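You operate a simulated robot arm through the tools that you are given. There is no shell and no other tool. Be economical: measure what you need, move in short steps, check, and stop when the job is done.

You are at the controls of a simulated two-armed robot. One attempt, no reset.

Task
On the steel table top, fold the shop cloth in half.

Only the result counts: the job must be done as asked and must still hold three seconds after the hand-in. Knocking over, shifting, dropping, spilling or breaking anything else fails it. Flat cloth is picked up by pressing the open fingertips on it (5 to 10 N) and closing them slowly along it; thin cloth reads only 2 to 8 mm in the jaws.

Robot
Two 7-joint arms with two-finger parallel grippers on one trunk, on a base that drives. Base frame: it is fixed to the floor where the robot stands at the start and does not move with it; the origin is under the middle of the robot, x ahead of it, y to its left, z up; the surface under the hand at the start is at about z = 0.85. Units: m, rad, N and s.
The left shoulder is at the start at [0.07, 0.134, 1.151], the right one opposite. With the tool pointing down near the work surface each hand reaches from about 0.18 to 0.64 m from the robot's upright axis, wherever it stands, measured 20 degrees to its own side. Places, roughly: steel table top [0.6, 0.1, 0.8]. Payload 1.57 kg a hand.
Tool frame (each hand has its own): the origin (TCP) lies between the finger pads and is the grasp point; the fingertips stand 0.03 m ahead of it; z points along the fingers, y is the line along which they close. Largest opening 0.08 m; finger width 0.017, thickness 0.012; the body of the gripper, 0.04 by 0.082 m, starts 0.08 m behind the TCP.
Orientation is told as [roll, pitch, yaw] about the base's x, y, z axes, in that order, counted from this pose: with the fingers straight down and closing along the base's y, the tool's x points along the base's -x, its y along +y and its z along -z.

Tools
- The arms move only by the tool arm_command. It takes "left_deltas", "right_deltas" or both (then of equal length, played together; a hand with none holds still); each is a list of rows, each an object (a shift or turn left out is 0, a gripper value left out holds the last) with "rot": the turn, a rotation vector about the tool's x, y, z in units of 4 degrees (1.0 is 4 degrees), a list of three; "travel": the shift along the tool's x, y, z in units of 40 mm (1.0 is 40 mm), a list of three; "gripper": the gripper command, from -1 (shut) to 1 (fully open), values between in proportion. In form: [{"rot": [rx, ry, rz], "travel": [dx, dy, dz], "gripper": gripper}, ...]. A call has 1 to 10 rows; each row shifts and turns the commanded pose from where the row before left it, along the tool's axes as they then stand. A call with a number of a shift or a turn outside -1 to 1 is refused whole. Each row takes 0.2 s and may step no farther than 0.05 m and 0.15 rad from the row before; otherwise, or with a gripper value out of range, the whole call is refused. A pose out of reach is approached as far as the arm can. The call stops where the force on the tool passes 40 N (or 10 N more than at its start, if that is more) or the arm is blocked; 0.2 s more then pass. The fingers move at their own pace (about 0.153 m/s each) and stop on an object; they squeeze with about 27 N. The grip force told is the motor's: it shows also when the fingers shut on nothing. Time passes only in rows, and 0.2 s behind the last, so rows that do not move let the fingers close. It gives the time, the measured TCP pose, the force on the tool (base axes), the opening and the grip force at its end, in the units of the frame above (readings bear some noise), with the torque about the TCP (base axes, N m) and any sound that the robot's microphone picked up.
- Cameras (640 x 400 px; columns grow to the right, rows downward): "scene" is now at [0.1204, -0.0063, 1.3664]; the picture's right is [0.02, -1.00, 0.00], its down [-0.68, -0.01, -0.74] and it looks along [0.74, 0.01, -0.68] (base axes); focal length 251 px, centre (320, 200). "left" rides on the left gripper at [0.072, 0.007, -0.122] in its tool frame; the picture's right is [-0.09, 1.00, 0.00], its down [-0.84, -0.08, -0.54] and it looks along [-0.54, -0.05, 0.84] (tool axes); focal length 238 px, centre (320, 200). "right" rides on the right gripper at [0.072, -0.007, -0.122] in its tool frame; the picture's right is [0.09, 1.00, 0.00], its down [-0.84, 0.08, -0.54] and it looks along [-0.54, 0.05, 0.84] (tool axes); focal length 238 px, centre (320, 200). There is no depth. A picture from a camera that has moved, and an enlarged one, comes with that camera's place and axes in the base frame and with its lens. The place of the scene camera against the robot may be out by one fixed shift of up to 0.018 m in any direction.
- capture(camera): a new picture of that camera. No time passes.
- lift_body(by): slides the trunk up (or, below 0, down) by that many m; the arms and the scene camera ride with it, the base frame stays. It gives what a move gives, with no picture.
- drive_base(legs): drives the robot by 1 to 6 legs, each [ahead, left, turn to the left] in m, m and rad, along the robot's own axes; the way and the turn of a leg run together, so that a leg with both is an arc; at most 1.5 m and 3.142 rad a leg. The arms and the cameras ride along, it lands a little off, and it stops where it bumps. It gives what a move gives.
- pan_tilt(pan, tilt): turns the head with the scene camera to pan (to the left, within 1.501 rad either way) and tilt (down, from -0.506 to 1.204), counted from straight ahead of the robot. It gives what a move gives.
- inspect(camera, box): a new picture of the part [left, top, right, bottom] of that camera's present view, enlarged. No time passes.
- close_job(): hands the job in; it is judged then, once.

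Go step by step. Nothing tells you exact positions but the pictures and the camera data: compare them with the known pose of the tool, close in by small moves and look again before you grip or let go. The budget is 120 turns and 92 pictures, counting those below and the enlarged ones. Unless the task says otherwise, let go and move clear before handing in, and close with one line.

The tools are called after "Call:" by a JSON object that holds its "op" and its "data". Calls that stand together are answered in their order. arm_command: Moves the arms, as the interface text tells. Its arguments: {"type":"object","properties":{"left_deltas":{"type":"array"},"right_deltas":{"type":"array"}},"required":[]} The other tools are called the same way: lift_body (by) slides the trunk up or down; drive_base (legs) drives the base; pan_tilt (pan, tilt) turns the head that bears the scene camera; capture (camera) takes a picture; inspect (camera, box) takes an enlarged picture of a part of a camera's view; close_job () hands the job in.

At the start:

```text
time: 0.0
left_eef_pos: [0.4381, 0.3146, 1.0498]
left_tool_rot: [0.0, 0.0, 0.0]
left_ft_force: [0.0, -0.5, -0.1]
left_wrist_torque: [-0.02, 0.01, 0.01]
left_opening: 0.0797
left_finger_force: 0.0
right_eef_pos: [0.389, -0.011, 1.0912]
right_tool_rot: [0.0, 0.0, -0.001]
right_ft_force: [0.7, 0.1, -0.1]
right_wrist_torque: [0.0, 0.0, -0.01]
right_opening: 0.0799
right_finger_force: 0.1
trunk travel left (down, up): [-0.725, 0.215]
robot x, y, heading: [-0.0016, -0.0007, -0.002]
head pan, tilt: [0.021, 0.742]
```

scene: 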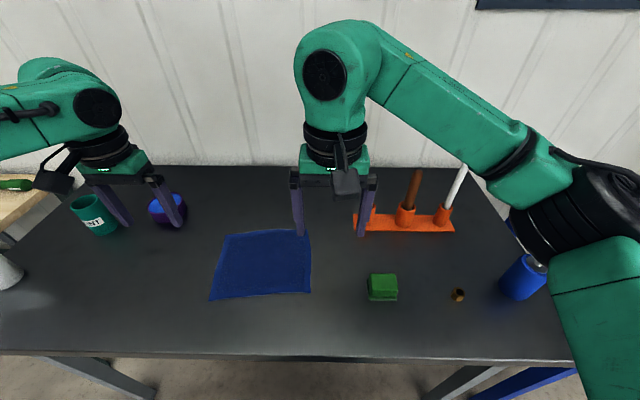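
right: 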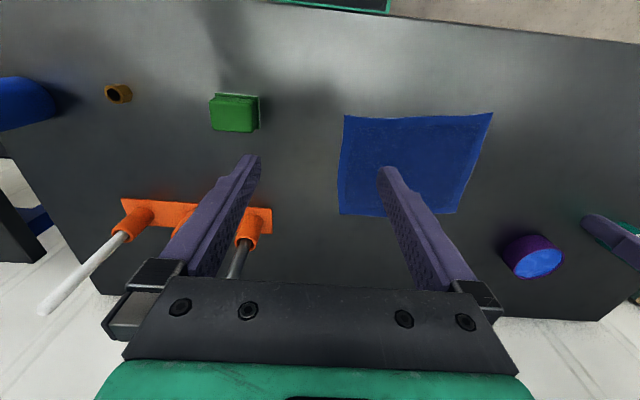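
left: 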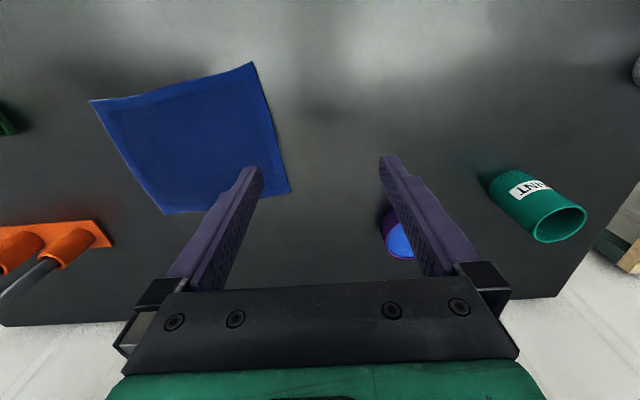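

The cloth is flat, with corners at about A(.375,.241), B(.397,.026), C(.576,.045) and D(.555,.260) on z≈.85; the wrist cameras agree on this. I plan to fold the near edge AB onto the far edge DC with both hands, so I first shift the base left for reach.

Call:
{"op": "drive_base", "data": {"legs": [[0, 0.11, 0]]}}

Call:
{"op": "capture", "data": {"camera": "scene"}}

```text
time: 1.2
left_eef_pos: [0.4392, 0.4202, 1.0499]
left_tool_rot: [0.003, 0.002, -0.001]
left_ft_force: [0.1, -0.5, 1.0]
left_wrist_torque: [0.04, 0.01, 0.04]
left_opening: 0.08
left_finger_force: 0.1
right_eef_pos: [0.3899, 0.0973, 1.0918]
right_tool_rot: [0.002, 0.0, -0.003]
right_ft_force: [0.0, 0.0, 0.8]
right_wrist_torque: [0.01, 0.0, 0.0]
right_opening: 0.08
right_finger_force: 0.0
trunk travel left (down, up): [-0.725, 0.215]
robot x, y, heading: [-0.0011, 0.1095, -0.0]
head pan, tilt: [0.021, 0.742]
```

```text
88 pictures are left
camera scene: at [0.1204, 0.1015, 1.3664], right [0.02, -1.0, 0.0], down [-0.68, -0.01, -0.74], along [0.74, 0.01, -0.68], focal length 251 px, centre (320, 200)
```

scene: 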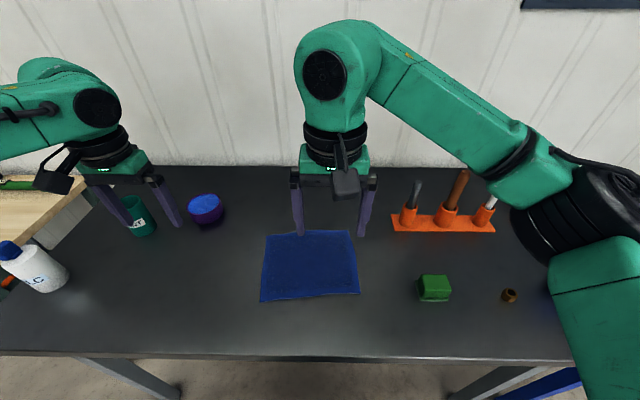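

The base moved as expected and the cloth is undisturbed. Next I bring both hands above the near corners, inset a little, turned 6° to match the cloth and with the openings reduced to 30 mm.

Call:
{"op": "arm_command", "data": {"left_deltas": [{"travel": [0.207, -0.846, 0.375], "gripper": -0.25}, {"travel": [0.207, -0.846, 0.375]}, {"travel": [0.207, -0.846, 0.375]}, {"travel": [0.207, -0.846, 0.375]}, {"travel": [0.207, -0.846, 0.375]}, {"travel": [0.207, -0.846, 0.375]}, {"travel": [0, 0, 0.375], "rot": [0, 0, -0.75]}, {"travel": [0, 0, 0.375], "rot": [0, 0, -0.75]}, {}], "right_deltas": [{"travel": [-0.069, -0.189, 0.506], "gripper": -0.25}, {"travel": [-0.069, -0.189, 0.506]}, {"travel": [-0.069, -0.189, 0.506]}, {"travel": [-0.069, -0.189, 0.506]}, {"travel": [-0.069, -0.189, 0.506]}, {"travel": [-0.069, -0.189, 0.506]}, {"travel": [0, 0, 0.506], "rot": [0, 0, -0.75]}, {"travel": [0, 0, 0.506], "rot": [0, 0, -0.75]}, {}]}}

Call:
{"op": "capture", "data": {"camera": "left"}}

Call:
{"op": "capture", "data": {"camera": "right"}}

Call:
{"op": "capture", "data": {"camera": "scene"}}

```text
time: 3.2
left_eef_pos: [0.3879, 0.2194, 0.9294]
left_tool_rot: [-0.002, 0.0, 0.105]
left_ft_force: [0.8, 0.0, 0.5]
left_wrist_torque: [0.03, 0.02, 0.0]
left_opening: 0.0299
left_finger_force: 0.1
right_eef_pos: [0.4051, 0.0539, 0.9298]
right_tool_rot: [0.001, 0.0, 0.103]
right_ft_force: [0.0, -0.1, 0.3]
right_wrist_torque: [0.0, -0.01, -0.01]
right_opening: 0.03
right_finger_force: 0.0
trunk travel left (down, up): [-0.725, 0.215]
robot x, y, heading: [0.0018, 0.1109, 0.004]
head pan, tilt: [0.021, 0.742]
```

```text
87 pictures are left
camera left: at [0.3148, 0.2177, 1.05], right [-0.01, 1.0, 0.0], down [0.84, 0.01, 0.54], along [0.54, 0.01, -0.84], focal length 238 px, centre (320, 200)
```

left: 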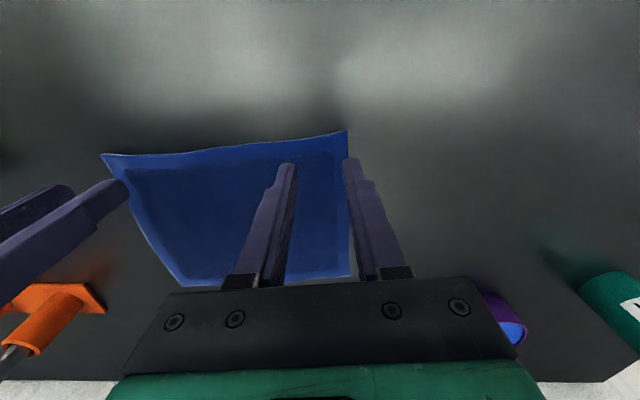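

```text
86 pictures are left
camera right: at [0.3339, 0.0399, 1.051], right [-0.2, 0.98, 0.0], down [0.82, 0.16, 0.54], along [0.53, 0.11, -0.84], focal length 238 px, centre (320, 200)
```

right: 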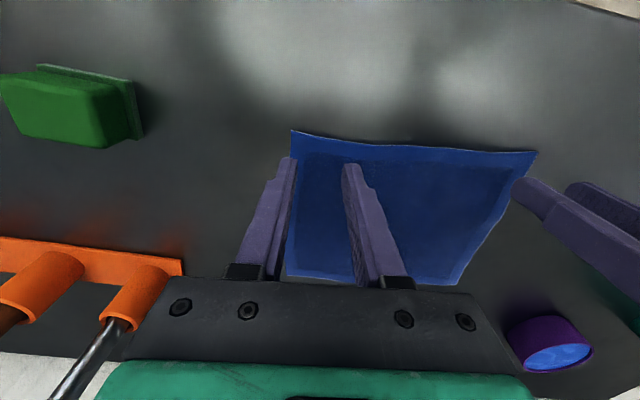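

```text
85 pictures are left
camera scene: at [0.1201, 0.1026, 1.3665], right [0.02, -1.0, 0.0], down [-0.68, -0.01, -0.74], along [0.74, 0.01, -0.68], focal length 251 px, centre (320, 200)
```

scene: 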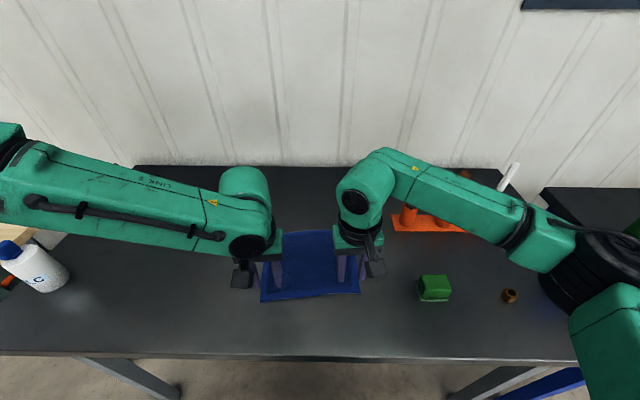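

Corners confirmed from both wrist views (A≈(.373,.242), B≈(.396,.025)). I nudge both hands slightly inward and descend to just above contact.

Call:
{"op": "arm_command", "data": {"left_deltas": [{"travel": [0, -0.2, 0.4]}, {"travel": [0, 0, 0.4]}, {"travel": [0, 0, 0.25]}, {"travel": [0, 0, 0.1]}, {}], "right_deltas": [{"travel": [0, 0.1, 0.4]}, {"travel": [0, 0, 0.4]}, {"travel": [0, 0, 0.25]}, {"travel": [0, 0, 0.1]}, {}]}}

```text
time: 4.4
left_eef_pos: [0.3902, 0.2123, 0.8832]
left_tool_rot: [-0.001, -0.001, 0.105]
left_ft_force: [0.3, 0.4, 2.1]
left_wrist_torque: [0.03, -0.03, 0.02]
left_opening: 0.0296
left_finger_force: 0.0
right_eef_pos: [0.4057, 0.0585, 0.8854]
right_tool_rot: [0.0, 0.0, 0.103]
right_ft_force: [0.4, 1.9, 2.5]
right_wrist_torque: [-0.01, -0.02, 0.0]
right_opening: 0.0297
right_finger_force: 0.0
trunk travel left (down, up): [-0.725, 0.215]
robot x, y, heading: [0.0001, 0.1085, -0.001]
head pan, tilt: [0.021, 0.742]
```

Force is about 2 N, so the tips are at or just touching the cloth. I press down in small steps.

Call:
{"op": "arm_command", "data": {"left_deltas": [{"travel": [0, 0, 0.05]}, {}], "right_deltas": [{"travel": [0, 0, 0.05]}, {}]}}

```text
time: 5.0
left_eef_pos: [0.3897, 0.2108, 0.8838]
left_tool_rot: [-0.001, -0.002, 0.105]
left_ft_force: [2.7, 1.0, 12.7]
left_wrist_torque: [0.0, -0.07, 0.0]
left_opening: 0.0301
left_finger_force: 0.0
right_eef_pos: [0.4047, 0.0582, 0.884]
right_tool_rot: [0.001, -0.002, 0.104]
right_ft_force: [2.5, 1.4, 8.0]
right_wrist_torque: [0.0, -0.06, 0.02]
right_opening: 0.0296
right_finger_force: 0.1
trunk travel left (down, up): [-0.725, 0.215]
robot x, y, heading: [-0.0015, 0.1133, 0.002]
head pan, tilt: [0.021, 0.742]
```

In contact: left 12.7 N is a bit high, right 8 N is fine. I ease the left up 0.8 mm, then close slowly.

Call:
{"op": "arm_command", "data": {"left_deltas": [{"travel": [0, 0, -0.02], "gripper": -0.25}, {"gripper": -0.35}, {"gripper": -0.45}, {"gripper": -0.55}, {"gripper": -0.65}, {"gripper": -0.75}, {"gripper": -0.83}, {"gripper": -0.9}, {"gripper": -1}, {}], "right_deltas": [{"gripper": -0.25}, {"gripper": -0.35}, {"gripper": -0.45}, {"gripper": -0.55}, {"gripper": -0.65}, {"gripper": -0.75}, {"gripper": -0.83}, {"gripper": -0.9}, {"gripper": -1}, {}]}}

Call:
{"op": "capture", "data": {"camera": "left"}}

Call:
{"op": "capture", "data": {"camera": "right"}}

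```text
time: 7.2
left_eef_pos: [0.3886, 0.2115, 0.8838]
left_tool_rot: [-0.002, -0.003, 0.106]
left_ft_force: [0.1, -8.7, 6.6]
left_wrist_torque: [-0.28, -0.09, 0.04]
left_opening: 0.004
left_finger_force: 24.4
right_eef_pos: [0.403, 0.0599, 0.8837]
right_tool_rot: [0.002, -0.003, 0.104]
right_ft_force: [-1.4, 8.8, 11.3]
right_wrist_torque: [0.27, 0.06, 0.03]
right_opening: 0.0034
right_finger_force: 25.0
trunk travel left (down, up): [-0.725, 0.215]
robot x, y, heading: [0.0015, 0.1104, 0.0]
head pan, tilt: [0.021, 0.742]
```

```text
84 pictures are left
camera left: at [0.3154, 0.2101, 1.0034], right [-0.01, 1.0, 0.0], down [0.84, 0.01, 0.54], along [0.54, 0.01, -0.84], focal length 238 px, centre (320, 200)
```

left: 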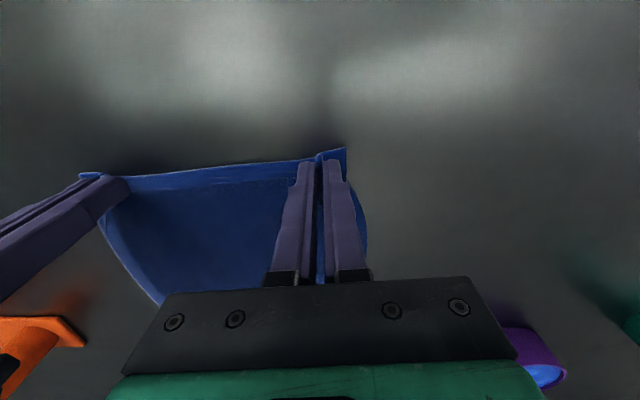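

```text
83 pictures are left
camera right: at [0.3311, 0.0449, 1.0036], right [-0.2, 0.98, 0.0], down [0.82, 0.16, 0.54], along [0.53, 0.11, -0.84], focal length 238 px, centre (320, 200)
```

right: 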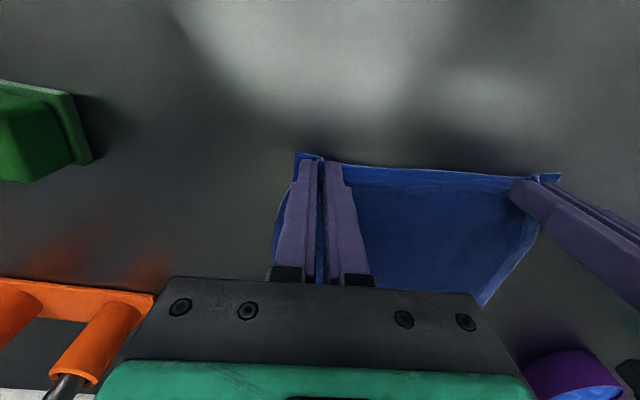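

Both hands hold cloth (4.0 and 3.4 mm). I lift in an arc to the halfway point, easing the hands together by 4 mm each to relieve the tension, then look.

Call:
{"op": "arm_command", "data": {"left_deltas": [{"travel": [-0.067, -0.05, -0.42]}, {"travel": [0, -0.05, 0]}, {"travel": [-0.2, 0, -0.39]}, {"travel": [-0.3175, 0, -0.3375]}, {}, {"travel": [-0.415, 0, -0.2575]}, {"travel": [-0.4825, 0, -0.1625]}, {"travel": [-0.5175, 0, -0.055]}, {}], "right_deltas": [{"travel": [-0.067, 0.05, -0.42]}, {"travel": [0, 0.05, 0]}, {"travel": [-0.2, 0, -0.39]}, {"travel": [-0.3175, 0, -0.3375]}, {}, {"travel": [-0.415, 0, -0.2575]}, {"travel": [-0.4825, 0, -0.1625]}, {"travel": [-0.5175, 0, -0.055]}, {}]}}

Call:
{"op": "capture", "data": {"camera": "scene"}}

Call:
{"op": "capture", "data": {"camera": "left"}}

Call:
{"op": "capture", "data": {"camera": "right"}}

```text
time: 9.2
left_eef_pos: [0.471, 0.2169, 0.9478]
left_tool_rot: [0.0, 0.001, 0.104]
left_ft_force: [-0.5, -0.3, 0.2]
left_wrist_torque: [0.01, -0.04, 0.0]
left_opening: 0.0037
left_finger_force: 24.2
right_eef_pos: [0.485, 0.0694, 0.9475]
right_tool_rot: [0.001, 0.001, 0.105]
right_ft_force: [-0.3, 1.4, 0.1]
right_wrist_torque: [0.07, -0.01, 0.04]
right_opening: 0.0035
right_finger_force: 24.2
trunk travel left (down, up): [-0.725, 0.215]
robot x, y, heading: [0.0021, 0.1086, -0.002]
head pan, tilt: [0.021, 0.742]
```

```text
82 pictures are left
camera scene: at [0.1197, 0.1029, 1.3665], right [0.02, -1.0, 0.0], down [-0.68, -0.01, -0.74], along [0.74, 0.01, -0.68], focal length 251 px, centre (320, 200)
```

scene: 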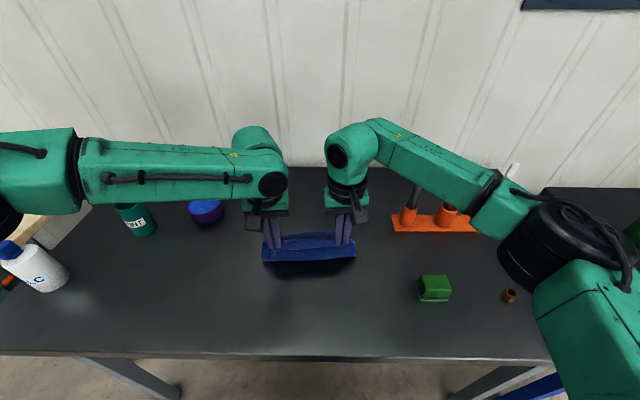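

```text
81 pictures are left
camera left: at [0.3974, 0.2157, 1.0685], right [-0.01, 1.0, 0.0], down [0.84, 0.01, 0.54], along [0.54, 0.01, -0.84], focal length 238 px, centre (320, 200)
```

left: 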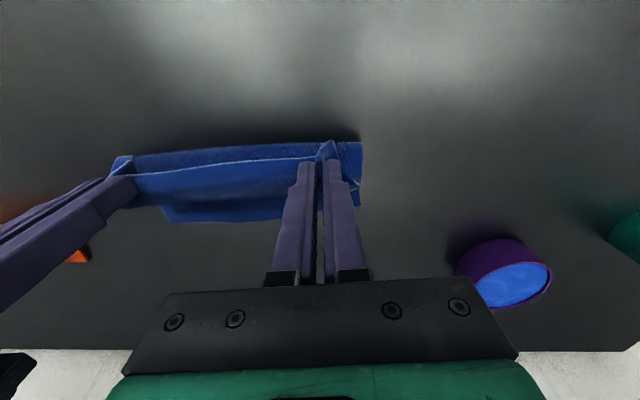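

```text
80 pictures are left
camera right: at [0.4128, 0.0567, 1.0683], right [-0.2, 0.98, 0.0], down [0.82, 0.16, 0.54], along [0.53, 0.11, -0.84], focal length 238 px, centre (320, 200)
```

right: 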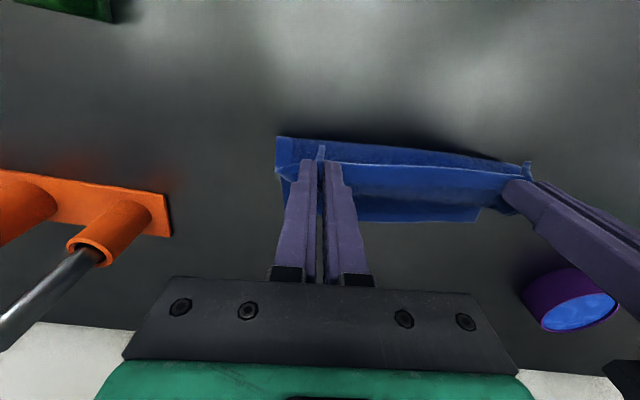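

The cloth hangs in a fold and the far edge looks mostly in place, though the far-left corner is unclear. I take a closer look.

Call:
{"op": "inspect", "data": {"camera": "left", "box": [90, 120, 410, 320]}}

Call:
{"op": "inspect", "data": {"camera": "right", "box": [250, 100, 570, 300]}}

```text
2.00 times, centred on (250, 220) of left
camera zoom: at [0.3974, 0.2157, 1.0685], right [-0.01, 1.0, 0.0], down [0.84, 0.01, 0.54], along [0.54, 0.01, -0.84], focal length 477 px, centre (460, 160)
```

zoom: 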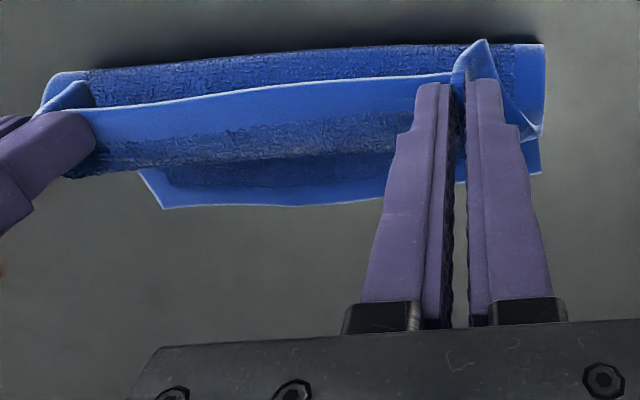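

```text
2.00 times, centred on (410, 200) of right
camera zoom: at [0.4128, 0.0567, 1.0683], right [-0.2, 0.98, 0.0], down [0.82, 0.16, 0.54], along [0.53, 0.11, -0.84], focal length 477 px, centre (140, 200)
```

zoom: 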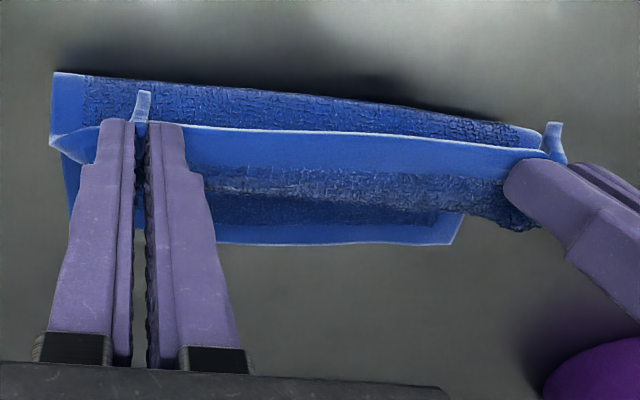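

The gripped hem still faces up, toward the robot, so laying it down now would curl it back in an S. I tilt both hands in place so the fingers point back toward the robot, which turns the edge up and over.

Call:
{"op": "arm_command", "data": {"left_deltas": [{"rot": [0, 1, 0]}, {"rot": [0, 1, 0]}, {"rot": [0, 1, 0]}, {"rot": [0, 1, 0]}, {"rot": [0, 1, 0]}, {"rot": [0, 1, 0]}, {"rot": [0, 1, 0]}, {"rot": [0, 1, 0]}, {"rot": [0, 1, 0]}, {}], "right_deltas": [{"rot": [0, 1, 0]}, {"rot": [0, 1, 0]}, {"rot": [0, 1, 0]}, {"rot": [0, 1, 0]}, {"rot": [0, 1, 0]}, {"rot": [0, 1, 0]}, {"rot": [0, 1, 0]}, {"rot": [0, 1, 0]}, {"rot": [0, 1, 0]}, {}]}}

Call:
{"op": "capture", "data": {"camera": "scene"}}

Call:
{"op": "capture", "data": {"camera": "left"}}

```text
time: 11.0
left_eef_pos: [0.4131, 0.2549, 0.9658]
left_tool_rot: [-0.024, 0.539, 0.097]
left_ft_force: [6.8, -21.1, -2.9]
left_wrist_torque: [-0.65, -0.21, 0.16]
left_opening: 0.0028
left_finger_force: 23.6
left hand out of reach, approached as far as the arm can: row 2, 3, 4, 5, 6, 7, 8, 9
right_eef_pos: [0.4777, 0.0749, 0.9443]
right_tool_rot: [0.021, 0.496, 0.128]
right_ft_force: [-7.4, 21.8, 2.6]
right_wrist_torque: [0.62, 0.21, -0.41]
right_opening: 0.0016
right_finger_force: 23.7
right hand out of reach, approached as far as the arm can: row 7, 8, 9
trunk travel left (down, up): [-0.725, 0.215]
robot x, y, heading: [0.0025, 0.1089, 0.001]
head pan, tilt: [0.021, 0.742]
stopped in row 9 (right hand): the force on the tool passed its limit at 42 N (the readings are from after the stop); the commanded pose is now the measured one
```

```text
77 pictures are left
camera scene: at [0.1203, 0.1028, 1.3665], right [0.02, -1.0, 0.0], down [-0.68, -0.01, -0.74], along [0.74, 0.01, -0.68], focal length 251 px, centre (320, 200)
```

scene: 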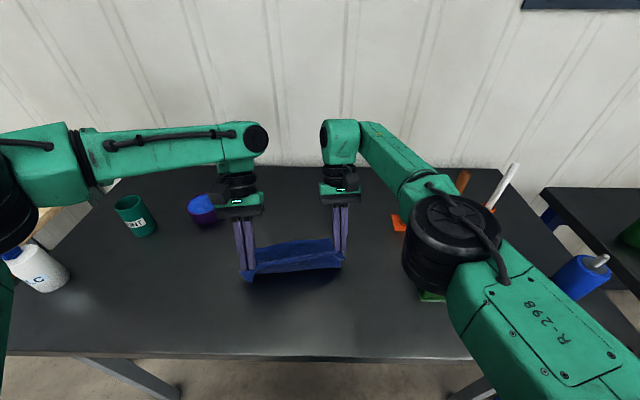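

```text
76 pictures are left
camera left: at [0.4122, 0.265, 1.1068], right [-0.03, 1.0, -0.07], down [1.0, 0.03, 0.04], along [0.04, -0.07, -1.0], focal length 238 px, centre (320, 200)
```

left: 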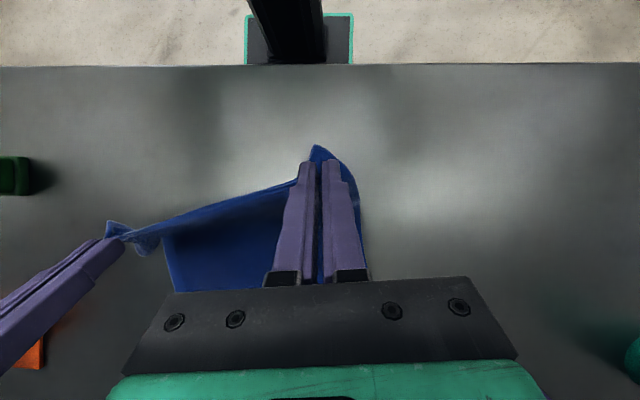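

The tilt ran out of reach for the left hand and pulled the cloth taut. I undo the tilt, bring the hands back to the proper spacing, and look down at the base to see whether I can drive closer.

Call:
{"op": "arm_command", "data": {"left_deltas": [{"travel": [0, -0.3, 0]}, {"travel": [0, -0.3, 0]}, {"travel": [0, -0.2, 0]}, {"rot": [0, -0.96, 0]}, {"rot": [0, -0.96, 0]}, {"rot": [0, -0.96, 0]}, {"rot": [0, -0.96, 0]}, {"rot": [0, -0.96, 0]}, {"rot": [0, -0.96, 0]}], "right_deltas": [{}, {}, {}, {"rot": [0, -0.9, 0]}, {"rot": [0, -0.9, 0]}, {"rot": [0, -0.9, 0]}, {"rot": [0, -0.9, 0]}, {"rot": [0, -0.9, 0]}, {"rot": [0, -0.9, 0]}]}}

Call:
{"op": "pan_tilt", "data": {"pan": 0.0, "tilt": 1.2}}

Call:
{"op": "capture", "data": {"camera": "scene"}}

```text
time: 13.0
left_eef_pos: [0.3989, 0.2379, 0.9716]
left_tool_rot: [-0.012, 0.137, 0.109]
left_ft_force: [3.2, -7.0, -1.7]
left_wrist_torque: [-0.18, -0.07, -0.02]
left_opening: 0.0023
left_finger_force: 23.9
left hand out of reach, approached as far as the arm can: row 1, 2, 3
right_eef_pos: [0.4783, 0.071, 0.9441]
right_tool_rot: [0.01, 0.117, 0.116]
right_ft_force: [-3.4, 7.2, 1.9]
right_wrist_torque: [0.26, 0.08, -0.04]
right_opening: 0.0019
right_finger_force: 23.6
trunk travel left (down, up): [-0.725, 0.215]
robot x, y, heading: [-0.0022, 0.1122, -0.005]
head pan, tilt: [0.021, 0.742]
```

```text
time: 13.9
left_eef_pos: [0.4004, 0.2369, 0.9713]
left_tool_rot: [-0.014, 0.141, 0.109]
left_ft_force: [2.4, -6.2, -2.3]
left_wrist_torque: [-0.18, -0.06, -0.01]
left_opening: 0.0028
left_finger_force: 24.1
right_eef_pos: [0.479, 0.0713, 0.9428]
right_tool_rot: [0.012, 0.12, 0.114]
right_ft_force: [-3.0, 6.0, 1.5]
right_wrist_torque: [0.27, 0.08, -0.06]
right_opening: 0.0018
right_finger_force: 23.0
trunk travel left (down, up): [-0.725, 0.215]
robot x, y, heading: [-0.0002, 0.1047, -0.006]
head pan, tilt: [0.0, 1.201]
```

```text
75 pictures are left
camera scene: at [0.0933, 0.1015, 1.334], right [0.0, -1.0, 0.0], down [-0.93, 0.0, -0.36], along [0.36, 0.0, -0.93], focal length 251 px, centre (320, 200)
```

scene: 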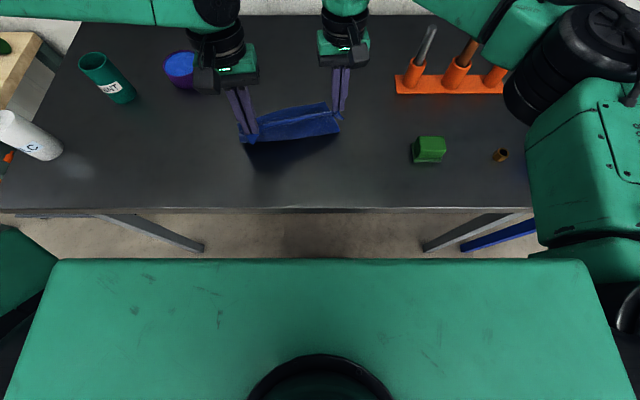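

The space under and in front of the table is clear, and the shoulder block sits well behind the table edge. I lay the near edge back down where it was, release, drive closer and regrasp with a better tilt range.

Call:
{"op": "arm_command", "data": {"left_deltas": [{"rot": [0, -1, 0], "travel": [0.042, -0.15, 0.1]}, {"rot": [0, -1, 0], "travel": [0.042, -0.15, 0.1]}, {"travel": [0.042, -0.1, 0.15]}, {"travel": [0.042, -0.1, 0.2]}, {"travel": [0.042, -0.05, 0.25]}, {"travel": [0.042, 0, 0.32]}, {"travel": [0.042, 0, 0.32]}, {"travel": [0.042, 0, 0.32]}, {}], "right_deltas": [{"rot": [0, -0.86, 0], "travel": [0.2, 0, 0]}, {"rot": [0, -0.86, 0], "travel": [0.3, 0, 0]}, {"travel": [0.35, 0, 0]}, {"travel": [0.3, 0, 0.05]}, {"travel": [0.25, 0, 0.15]}, {"travel": [0.25, 0, 0.25]}, {"travel": [0.15, 0, 0.3]}, {"travel": [0.1, 0, 0.3]}, {}]}}

Call:
{"op": "capture", "data": {"camera": "left"}}

Call:
{"op": "capture", "data": {"camera": "right"}}

```text
time: 15.9
left_eef_pos: [0.3888, 0.2144, 0.9017]
left_tool_rot: [-0.011, 0.0, 0.11]
left_ft_force: [-0.7, -0.1, 0.9]
left_wrist_torque: [0.01, 0.01, 0.01]
left_opening: 0.0027
left_finger_force: 23.5
right_eef_pos: [0.4023, 0.0654, 0.9024]
right_tool_rot: [0.01, -0.001, 0.113]
right_ft_force: [-0.6, -0.1, -0.8]
right_wrist_torque: [0.01, -0.01, 0.03]
right_opening: 0.0018
right_finger_force: 22.9
trunk travel left (down, up): [-0.725, 0.215]
robot x, y, heading: [-0.0008, 0.1067, -0.003]
head pan, tilt: [0.0, 1.201]
```

```text
74 pictures are left
camera left: at [0.3154, 0.2142, 1.0226], right [-0.02, 1.0, -0.01], down [0.84, 0.02, 0.54], along [0.54, 0.0, -0.84], focal length 238 px, centre (320, 200)
```

left: 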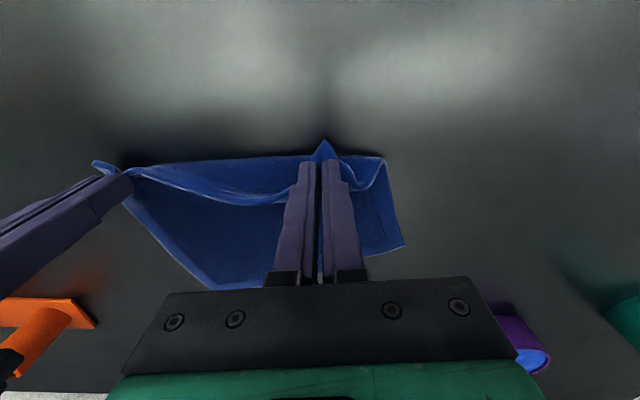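

```text
73 pictures are left
camera right: at [0.3309, 0.0492, 1.0226], right [-0.2, 0.98, 0.01], down [0.82, 0.17, 0.54], along [0.53, 0.12, -0.84], focal length 238 px, centre (320, 200)
```

right: 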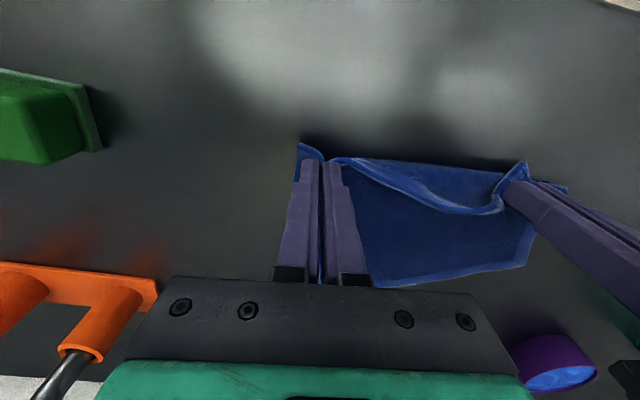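

The cloth slid and turned a bit but is still held at both near corners. A cleaner method is to lift it so it hangs freely, then drape the lower half onto the table moving away, and bring the held edge back toward me, which avoids the hem curl.

Call:
{"op": "arm_command", "data": {"left_deltas": [{"travel": [0, 0, -0.45]}, {"travel": [0, 0, -0.45]}, {"travel": [0, 0, -0.5]}, {"travel": [0, 0, -0.5]}, {"travel": [0, 0, -0.5]}, {"travel": [0, 0, -0.5]}, {"travel": [0, 0, -0.5]}, {"travel": [0, 0, -0.5]}, {"travel": [0, 0, -0.5]}, {"travel": [0, 0, -0.5]}], "right_deltas": [{"travel": [0, 0, -0.45]}, {"travel": [0, 0, -0.45]}, {"travel": [0, 0, -0.5]}, {"travel": [0, 0, -0.5]}, {"travel": [0, 0, -0.5]}, {"travel": [0, 0, -0.5]}, {"travel": [0, 0, -0.5]}, {"travel": [0, 0, -0.5]}, {"travel": [0, 0, -0.5]}, {"travel": [0, 0, -0.5]}]}}

Call:
{"op": "pan_tilt", "data": {"pan": 0.0, "tilt": 0.9}}

Call:
{"op": "capture", "data": {"camera": "scene"}}

Call:
{"op": "capture", "data": {"camera": "left"}}

Call:
{"op": "capture", "data": {"camera": "right"}}

```text
time: 18.1
left_eef_pos: [0.3882, 0.2173, 1.0989]
left_tool_rot: [-0.01, 0.001, 0.11]
left_ft_force: [0.6, 0.1, -0.3]
left_wrist_torque: [-0.03, 0.0, 0.01]
left_opening: 0.0024
left_finger_force: 24.1
right_eef_pos: [0.4024, 0.0626, 1.0977]
right_tool_rot: [0.008, -0.001, 0.114]
right_ft_force: [-0.3, 0.3, -0.5]
right_wrist_torque: [0.0, 0.0, 0.01]
right_opening: 0.0017
right_finger_force: 23.5
trunk travel left (down, up): [-0.725, 0.215]
robot x, y, heading: [-0.0014, 0.1118, -0.002]
head pan, tilt: [0.0, 1.201]
```

```text
time: 18.9
left_eef_pos: [0.3895, 0.2156, 1.0982]
left_tool_rot: [-0.013, 0.002, 0.11]
left_ft_force: [0.3, 0.1, -0.4]
left_wrist_torque: [0.0, 0.02, 0.06]
left_opening: 0.0023
left_finger_force: 24.1
right_eef_pos: [0.4027, 0.0629, 1.0973]
right_tool_rot: [0.009, -0.001, 0.112]
right_ft_force: [0.2, 0.1, -0.1]
right_wrist_torque: [0.01, 0.02, 0.0]
right_opening: 0.0018
right_finger_force: 23.7
trunk travel left (down, up): [-0.725, 0.215]
robot x, y, heading: [-0.0021, 0.1111, -0.004]
head pan, tilt: [0.0, 0.901]
```

```text
72 pictures are left
camera scene: at [0.1128, 0.1014, 1.3537], right [0.0, -1.0, 0.0], down [-0.78, 0.0, -0.62], along [0.62, 0.0, -0.78], focal length 251 px, centre (320, 200)
```

scene: 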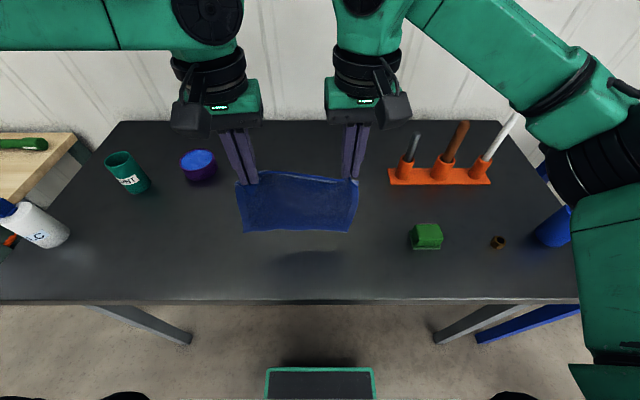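

```text
71 pictures are left
camera left: at [0.3155, 0.2169, 1.2186], right [-0.02, 1.0, -0.01], down [0.84, 0.02, 0.54], along [0.54, 0.0, -0.84], focal length 238 px, centre (320, 200)
```

left: 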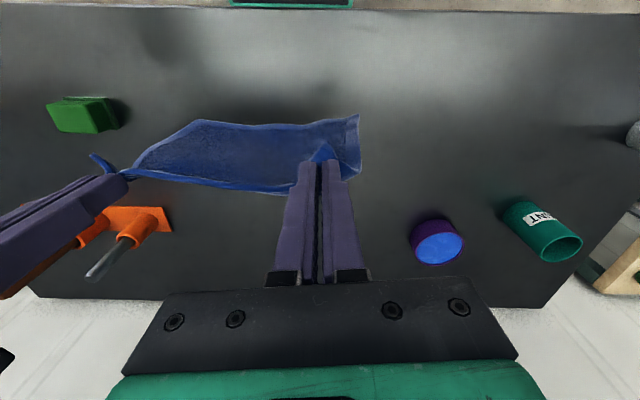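

```text
70 pictures are left
camera right: at [0.3312, 0.0476, 1.218], right [-0.2, 0.98, 0.01], down [0.82, 0.17, 0.54], along [0.53, 0.12, -0.84], focal length 238 px, centre (320, 200)
```

right: 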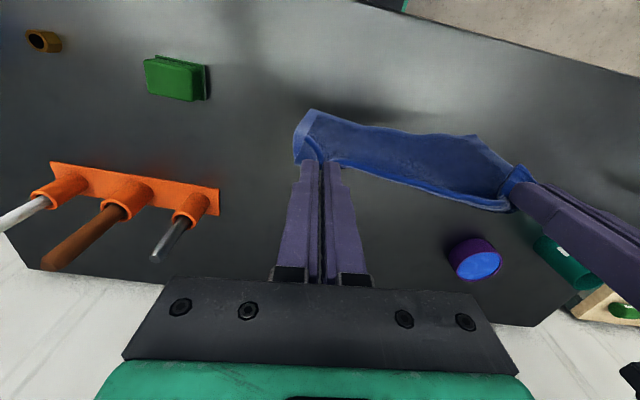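

The cloth hangs cleanly, its bottom edge about 4 cm above the table. I lower it until the bottom just touches and check.

Call:
{"op": "arm_command", "data": {"left_deltas": [{"travel": [0, 0, 0.3]}, {"travel": [0, 0, 0.3]}, {"travel": [0, 0, 0.3]}, {"travel": [0, 0, 0.2]}, {}, {}, {}], "right_deltas": [{"travel": [0, 0, 0.3]}, {"travel": [0, 0, 0.3]}, {"travel": [0, 0, 0.3]}, {"travel": [0, 0, 0.2]}, {}, {}, {}]}}

Call:
{"op": "capture", "data": {"camera": "scene"}}

Call:
{"op": "capture", "data": {"camera": "left"}}

```text
time: 20.5
left_eef_pos: [0.3883, 0.2177, 1.0545]
left_tool_rot: [-0.012, 0.001, 0.111]
left_ft_force: [0.5, 0.7, -0.1]
left_wrist_torque: [-0.02, 0.0, 0.04]
left_opening: 0.002
left_finger_force: 24.5
right_eef_pos: [0.4039, 0.0619, 1.0538]
right_tool_rot: [0.011, -0.001, 0.113]
right_ft_force: [-0.3, -0.5, -0.2]
right_wrist_torque: [0.0, 0.0, 0.0]
right_opening: 0.0017
right_finger_force: 23.6
trunk travel left (down, up): [-0.725, 0.215]
robot x, y, heading: [0.0036, 0.1106, 0.001]
head pan, tilt: [0.0, 0.901]
```

```text
69 pictures are left
camera scene: at [0.1128, 0.1014, 1.3538], right [0.0, -1.0, 0.0], down [-0.78, 0.0, -0.62], along [0.62, 0.0, -0.78], focal length 251 px, centre (320, 200)
```

scene: 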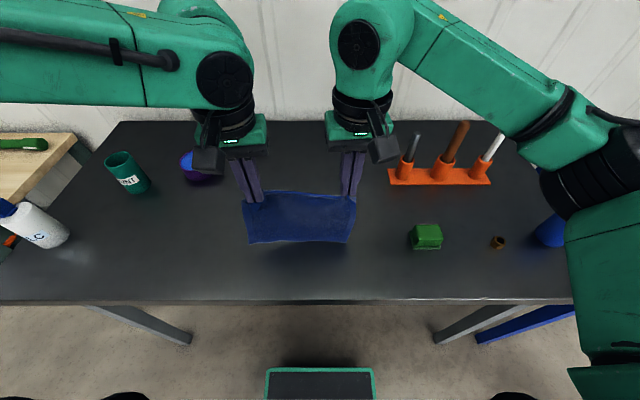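

```text
68 pictures are left
camera left: at [0.3154, 0.2172, 1.1745], right [-0.02, 1.0, -0.01], down [0.84, 0.02, 0.54], along [0.54, 0.0, -0.84], focal length 238 px, centre (320, 200)
```

left: 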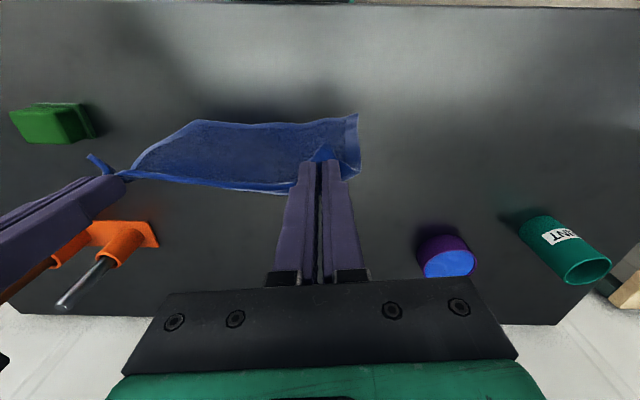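

The bottom edge is just above the table around x≈.385–.40, parallel to the hands. I go down another 2 cm and begin draping with a diagonal move forward and down, then check.

Call:
{"op": "arm_command", "data": {"left_deltas": [{"travel": [0, 0, 0.25]}, {"travel": [0, 0, 0.25]}, {"travel": [-0.15, 0, 0.2]}, {"travel": [-0.2, 0, 0.2]}, {"travel": [-0.2, 0, 0.2]}, {"travel": [-0.2, 0, 0.2]}, {}], "right_deltas": [{"travel": [0, 0, 0.25]}, {"travel": [0, 0, 0.25]}, {"travel": [-0.15, 0, 0.2]}, {"travel": [-0.2, 0, 0.2]}, {"travel": [-0.2, 0, 0.2]}, {"travel": [-0.2, 0, 0.2]}, {}]}}

Call:
{"op": "capture", "data": {"camera": "scene"}}

Call:
{"op": "capture", "data": {"camera": "left"}}

```text
time: 22.1
left_eef_pos: [0.4181, 0.2175, 1.0027]
left_tool_rot: [-0.011, 0.0, 0.108]
left_ft_force: [0.5, -0.4, -0.1]
left_wrist_torque: [0.01, 0.03, 0.01]
left_opening: 0.0027
left_finger_force: 24.2
right_eef_pos: [0.4333, 0.0657, 1.0037]
right_tool_rot: [0.009, -0.003, 0.111]
right_ft_force: [-0.8, -0.8, -0.2]
right_wrist_torque: [0.0, 0.0, -0.01]
right_opening: 0.0017
right_finger_force: 23.8
trunk travel left (down, up): [-0.725, 0.215]
robot x, y, heading: [-0.0001, 0.1105, 0.003]
head pan, tilt: [0.0, 0.901]
```

```text
67 pictures are left
camera scene: at [0.1123, 0.1013, 1.3539], right [0.0, -1.0, 0.0], down [-0.78, 0.0, -0.62], along [0.62, 0.0, -0.78], focal length 251 px, centre (320, 200)
```

scene: 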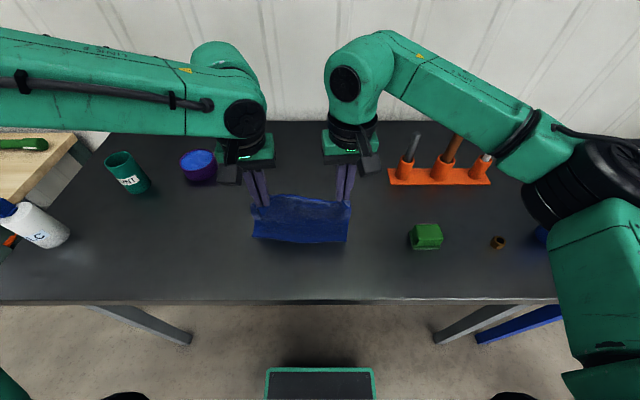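

```text
66 pictures are left
camera left: at [0.3452, 0.218, 1.1228], right [-0.02, 1.0, -0.01], down [0.84, 0.02, 0.54], along [0.54, 0.0, -0.84], focal length 238 px, centre (320, 200)
```

left: 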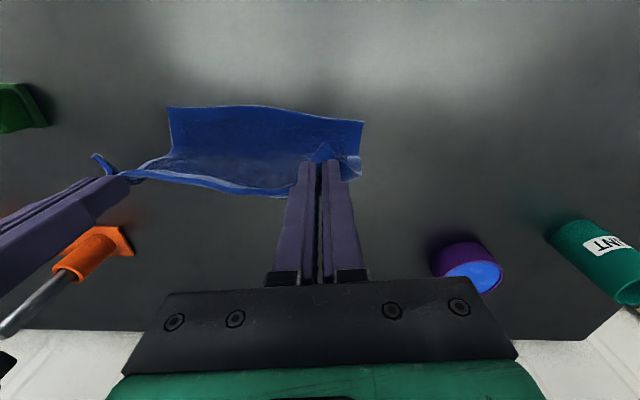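

The lower edge is laying down well (C≈(.404,.049), D≈(.415,.263)). I continue the diagonal drape.

Call:
{"op": "arm_command", "data": {"left_deltas": [{"travel": [-0.2, 0, 0.2]}, {"travel": [-0.2, 0, 0.2]}, {"travel": [-0.2, 0, 0.2]}, {"travel": [-0.2, 0, 0.2]}, {"travel": [-0.2, 0, 0.2]}, {"travel": [-0.2, 0, 0.1]}, {}], "right_deltas": [{"travel": [-0.2, 0, 0.2]}, {"travel": [-0.2, 0, 0.2]}, {"travel": [-0.2, 0, 0.2]}, {"travel": [-0.2, 0, 0.2]}, {"travel": [-0.2, 0, 0.2]}, {"travel": [-0.2, 0, 0.1]}, {}]}}

Call:
{"op": "capture", "data": {"camera": "right"}}

Call:
{"op": "capture", "data": {"camera": "left"}}

```text
time: 23.7
left_eef_pos: [0.4662, 0.2226, 0.9581]
left_tool_rot: [-0.013, 0.0, 0.109]
left_ft_force: [-0.3, -0.6, 0.6]
left_wrist_torque: [0.0, 0.0, 0.04]
left_opening: 0.0024
left_finger_force: 24.0
right_eef_pos: [0.482, 0.0715, 0.9572]
right_tool_rot: [0.01, -0.001, 0.114]
right_ft_force: [-0.1, 0.5, 0.0]
right_wrist_torque: [0.02, 0.02, 0.0]
right_opening: 0.0018
right_finger_force: 23.7
trunk travel left (down, up): [-0.725, 0.215]
robot x, y, heading: [0.0004, 0.1078, -0.002]
head pan, tilt: [0.0, 0.901]
```

```text
65 pictures are left
camera right: at [0.4093, 0.0567, 1.0781], right [-0.2, 0.98, 0.01], down [0.82, 0.17, 0.54], along [0.53, 0.12, -0.84], focal length 238 px, centre (320, 200)
```

right: 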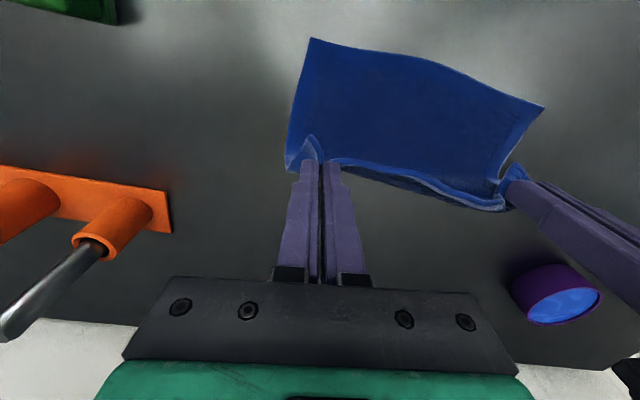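

```text
64 pictures are left
camera left: at [0.3928, 0.2227, 1.078], right [-0.02, 1.0, -0.01], down [0.84, 0.02, 0.54], along [0.54, 0.0, -0.84], focal length 238 px, centre (320, 200)
```

left: 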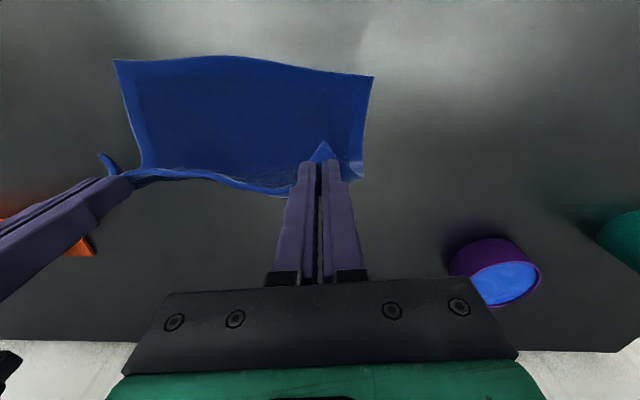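

Edge DC stays put at C≈(.405,.051), D≈(.414,.271). I bring both hands above the fold line (~.09 beyond that edge) and align their yaw with the cloth.

Call:
{"op": "arm_command", "data": {"left_deltas": [{"travel": [-0.22, 0, 0], "rot": [0, 0, 0.5]}, {"travel": [-0.22, 0, 0], "rot": [0, 0, 0.5]}, {"travel": [-0.22, 0, 0], "rot": [0, 0, 0.5]}, {"travel": [-0.22, 0, 0], "rot": [0, 0, 0.5]}, {}], "right_deltas": [{"travel": [-0.075, 0, 0], "rot": [0, 0, 0.5]}, {"travel": [-0.075, 0, 0], "rot": [0, 0, 0.5]}, {"travel": [-0.075, 0, 0], "rot": [0, 0, 0.5]}, {"travel": [-0.075, 0, 0], "rot": [0, 0, 0.5]}, {}]}}

Call:
{"op": "capture", "data": {"camera": "right"}}

Call:
{"op": "capture", "data": {"camera": "left"}}

Call:
{"op": "capture", "data": {"camera": "scene"}}

```text
time: 24.9
left_eef_pos: [0.4975, 0.2278, 0.9589]
left_tool_rot: [-0.013, -0.004, -0.031]
left_ft_force: [-0.5, -0.6, -0.8]
left_wrist_torque: [0.02, -0.04, 0.04]
left_opening: 0.0023
left_finger_force: 24.1
left hand out of reach, approached as far as the arm can: row 4
right_eef_pos: [0.4937, 0.0728, 0.9581]
right_tool_rot: [0.012, 0.0, -0.026]
right_ft_force: [-0.5, 0.1, -0.6]
right_wrist_torque: [0.04, -0.02, 0.02]
right_opening: 0.0019
right_finger_force: 23.8
trunk travel left (down, up): [-0.725, 0.215]
robot x, y, heading: [0.0006, 0.1101, 0.002]
head pan, tilt: [0.0, 0.901]
```

```text
63 pictures are left
camera right: at [0.42, 0.0672, 1.0796], right [-0.07, 1.0, 0.01], down [0.84, 0.05, 0.54], along [0.54, 0.04, -0.84], focal length 238 px, centre (320, 200)
```

right: 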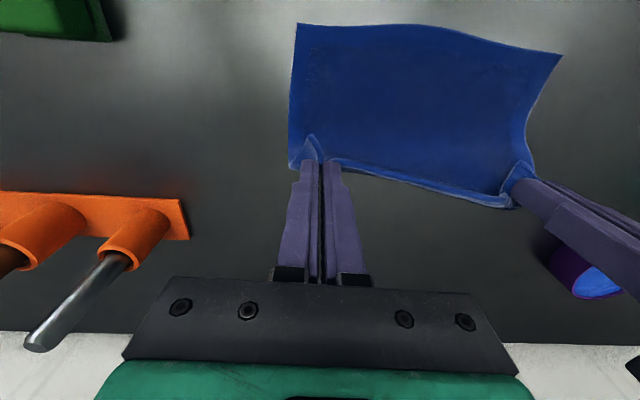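

```text
62 pictures are left
camera left: at [0.4251, 0.2383, 1.0788], right [0.12, 0.99, -0.01], down [0.83, -0.1, 0.55], along [0.54, -0.08, -0.84], focal length 238 px, centre (320, 200)
```

left: 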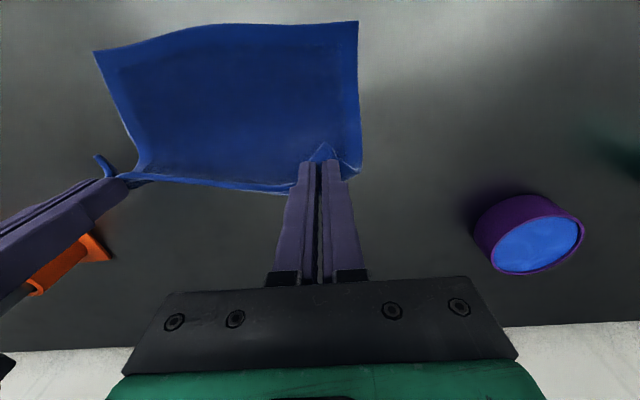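

```text
61 pictures are left
camera scene: at [0.1126, 0.1013, 1.3538], right [0.0, -1.0, 0.0], down [-0.78, 0.0, -0.62], along [0.62, 0.0, -0.78], focal length 251 px, centre (320, 200)
```

scene: 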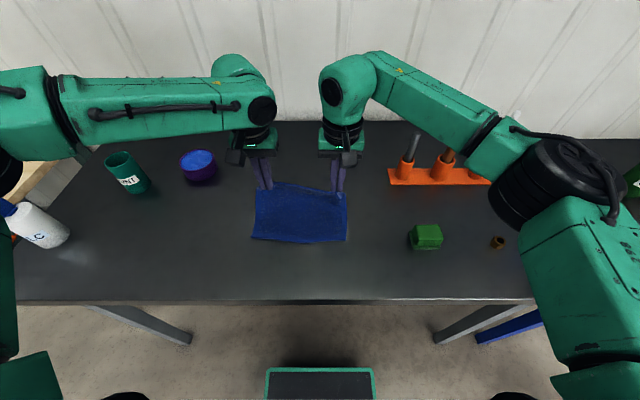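

Everything is aligned. Now I swing the held edge back in a quarter arc, laying it onto edge DC just inside the line, and check before release.

Call:
{"op": "arm_command", "data": {"left_deltas": [{"travel": [0.33, 0.02, 0.06]}, {"travel": [0.346, 0.02, 0.12]}, {"travel": [0.318, 0.02, 0.17]}, {"travel": [0.278, 0.02, 0.217]}, {"travel": [0.228, 0.02, 0.264]}, {"travel": [0.171, 0.02, 0.29]}, {"travel": [0.115, 0.02, 0.29]}, {"travel": [0.054, 0.02, 0.28]}, {}, {}], "right_deltas": [{"travel": [0.34, 0.02, 0.06]}, {"travel": [0.355, 0.02, 0.12]}, {"travel": [0.327, 0.02, 0.17]}, {"travel": [0.285, 0.02, 0.217]}, {"travel": [0.234, 0.02, 0.264]}, {"travel": [0.176, 0.02, 0.29]}, {"travel": [0.118, 0.02, 0.29]}, {"travel": [0.056, 0.02, 0.28]}, {}, {}]}}

Call:
{"op": "capture", "data": {"camera": "right"}}

Call:
{"op": "capture", "data": {"camera": "left"}}

Call:
{"op": "capture", "data": {"camera": "scene"}}

```text
time: 27.1
left_eef_pos: [0.4245, 0.237, 0.891]
left_tool_rot: [-0.013, -0.001, -0.029]
left_ft_force: [0.8, 0.1, 0.5]
left_wrist_torque: [-0.05, 0.01, 0.06]
left_opening: 0.0021
left_finger_force: 24.0
right_eef_pos: [0.4182, 0.0797, 0.8929]
right_tool_rot: [0.01, 0.001, -0.025]
right_ft_force: [-0.4, 0.0, -0.9]
right_wrist_torque: [0.0, -0.01, 0.05]
right_opening: 0.0019
right_finger_force: 23.6
trunk travel left (down, up): [-0.725, 0.215]
robot x, y, heading: [-0.0003, 0.1091, -0.004]
head pan, tilt: [0.0, 0.901]
```

```text
60 pictures are left
camera right: at [0.3444, 0.0755, 1.012], right [-0.07, 1.0, 0.01], down [0.84, 0.05, 0.54], along [0.54, 0.04, -0.84], focal length 238 px, centre (320, 200)
```

right: 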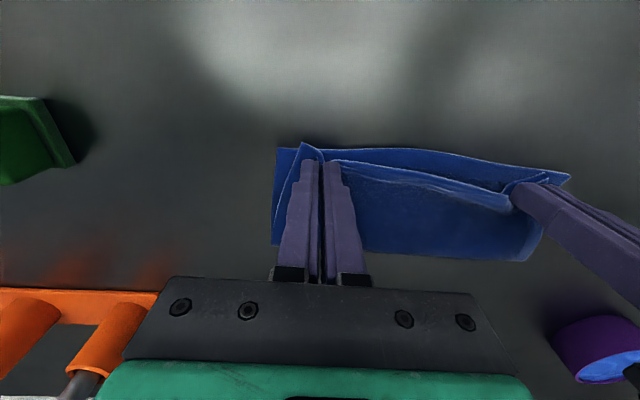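

```text
59 pictures are left
camera left: at [0.3523, 0.2462, 1.0125], right [0.12, 0.99, -0.01], down [0.83, -0.1, 0.54], along [0.54, -0.08, -0.84], focal length 238 px, centre (320, 200)
```

left: 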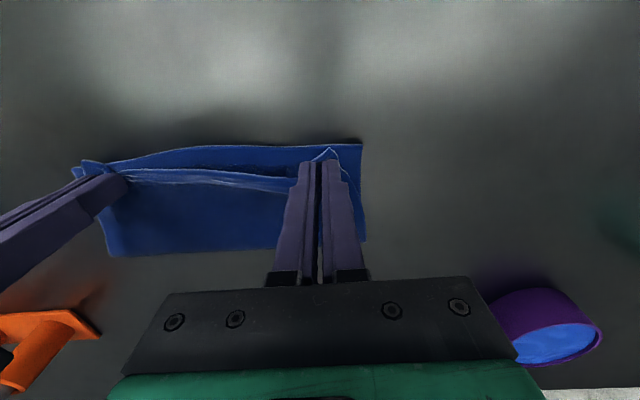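

```text
58 pictures are left
camera scene: at [0.1127, 0.1014, 1.3538], right [0.0, -1.0, 0.0], down [-0.78, 0.0, -0.62], along [0.62, 0.0, -0.78], focal length 251 px, centre (320, 200)
```

scene: 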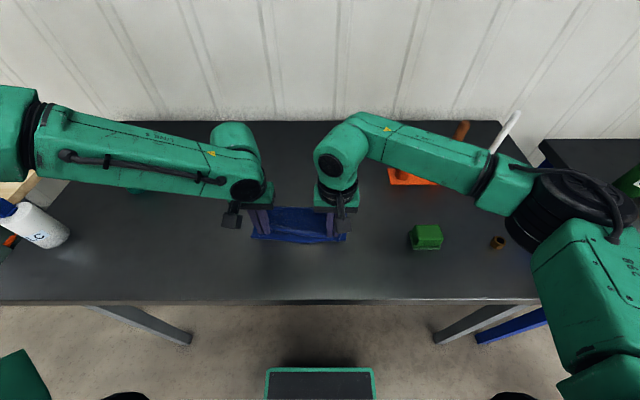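

The fold is nearly complete. I zoom in on the hem before releasing.

Call:
{"op": "inspect", "data": {"camera": "right", "box": [250, 110, 590, 322]}}

Call:
{"op": "inspect", "data": {"camera": "left", "box": [60, 110, 400, 322]}}

```text
1.88 times, centred on (420, 216) of right
camera zoom: at [0.3444, 0.0755, 1.012], right [-0.07, 1.0, 0.01], down [0.84, 0.05, 0.54], along [0.54, 0.04, -0.84], focal length 449 px, centre (132, 170)
```

zoom: 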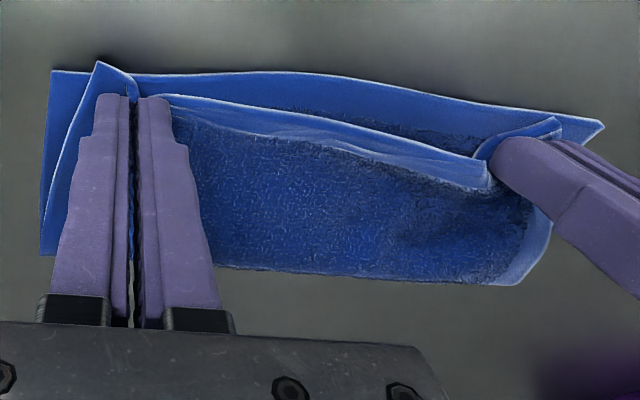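

```text
1.88 times, centred on (230, 216) of left
camera zoom: at [0.3523, 0.2462, 1.0125], right [0.12, 0.99, -0.01], down [0.83, -0.1, 0.54], along [0.54, -0.08, -0.84], focal length 449 px, centre (489, 170)
```

zoom: 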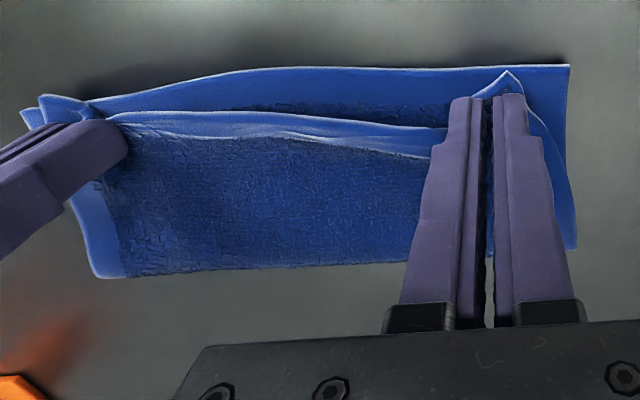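

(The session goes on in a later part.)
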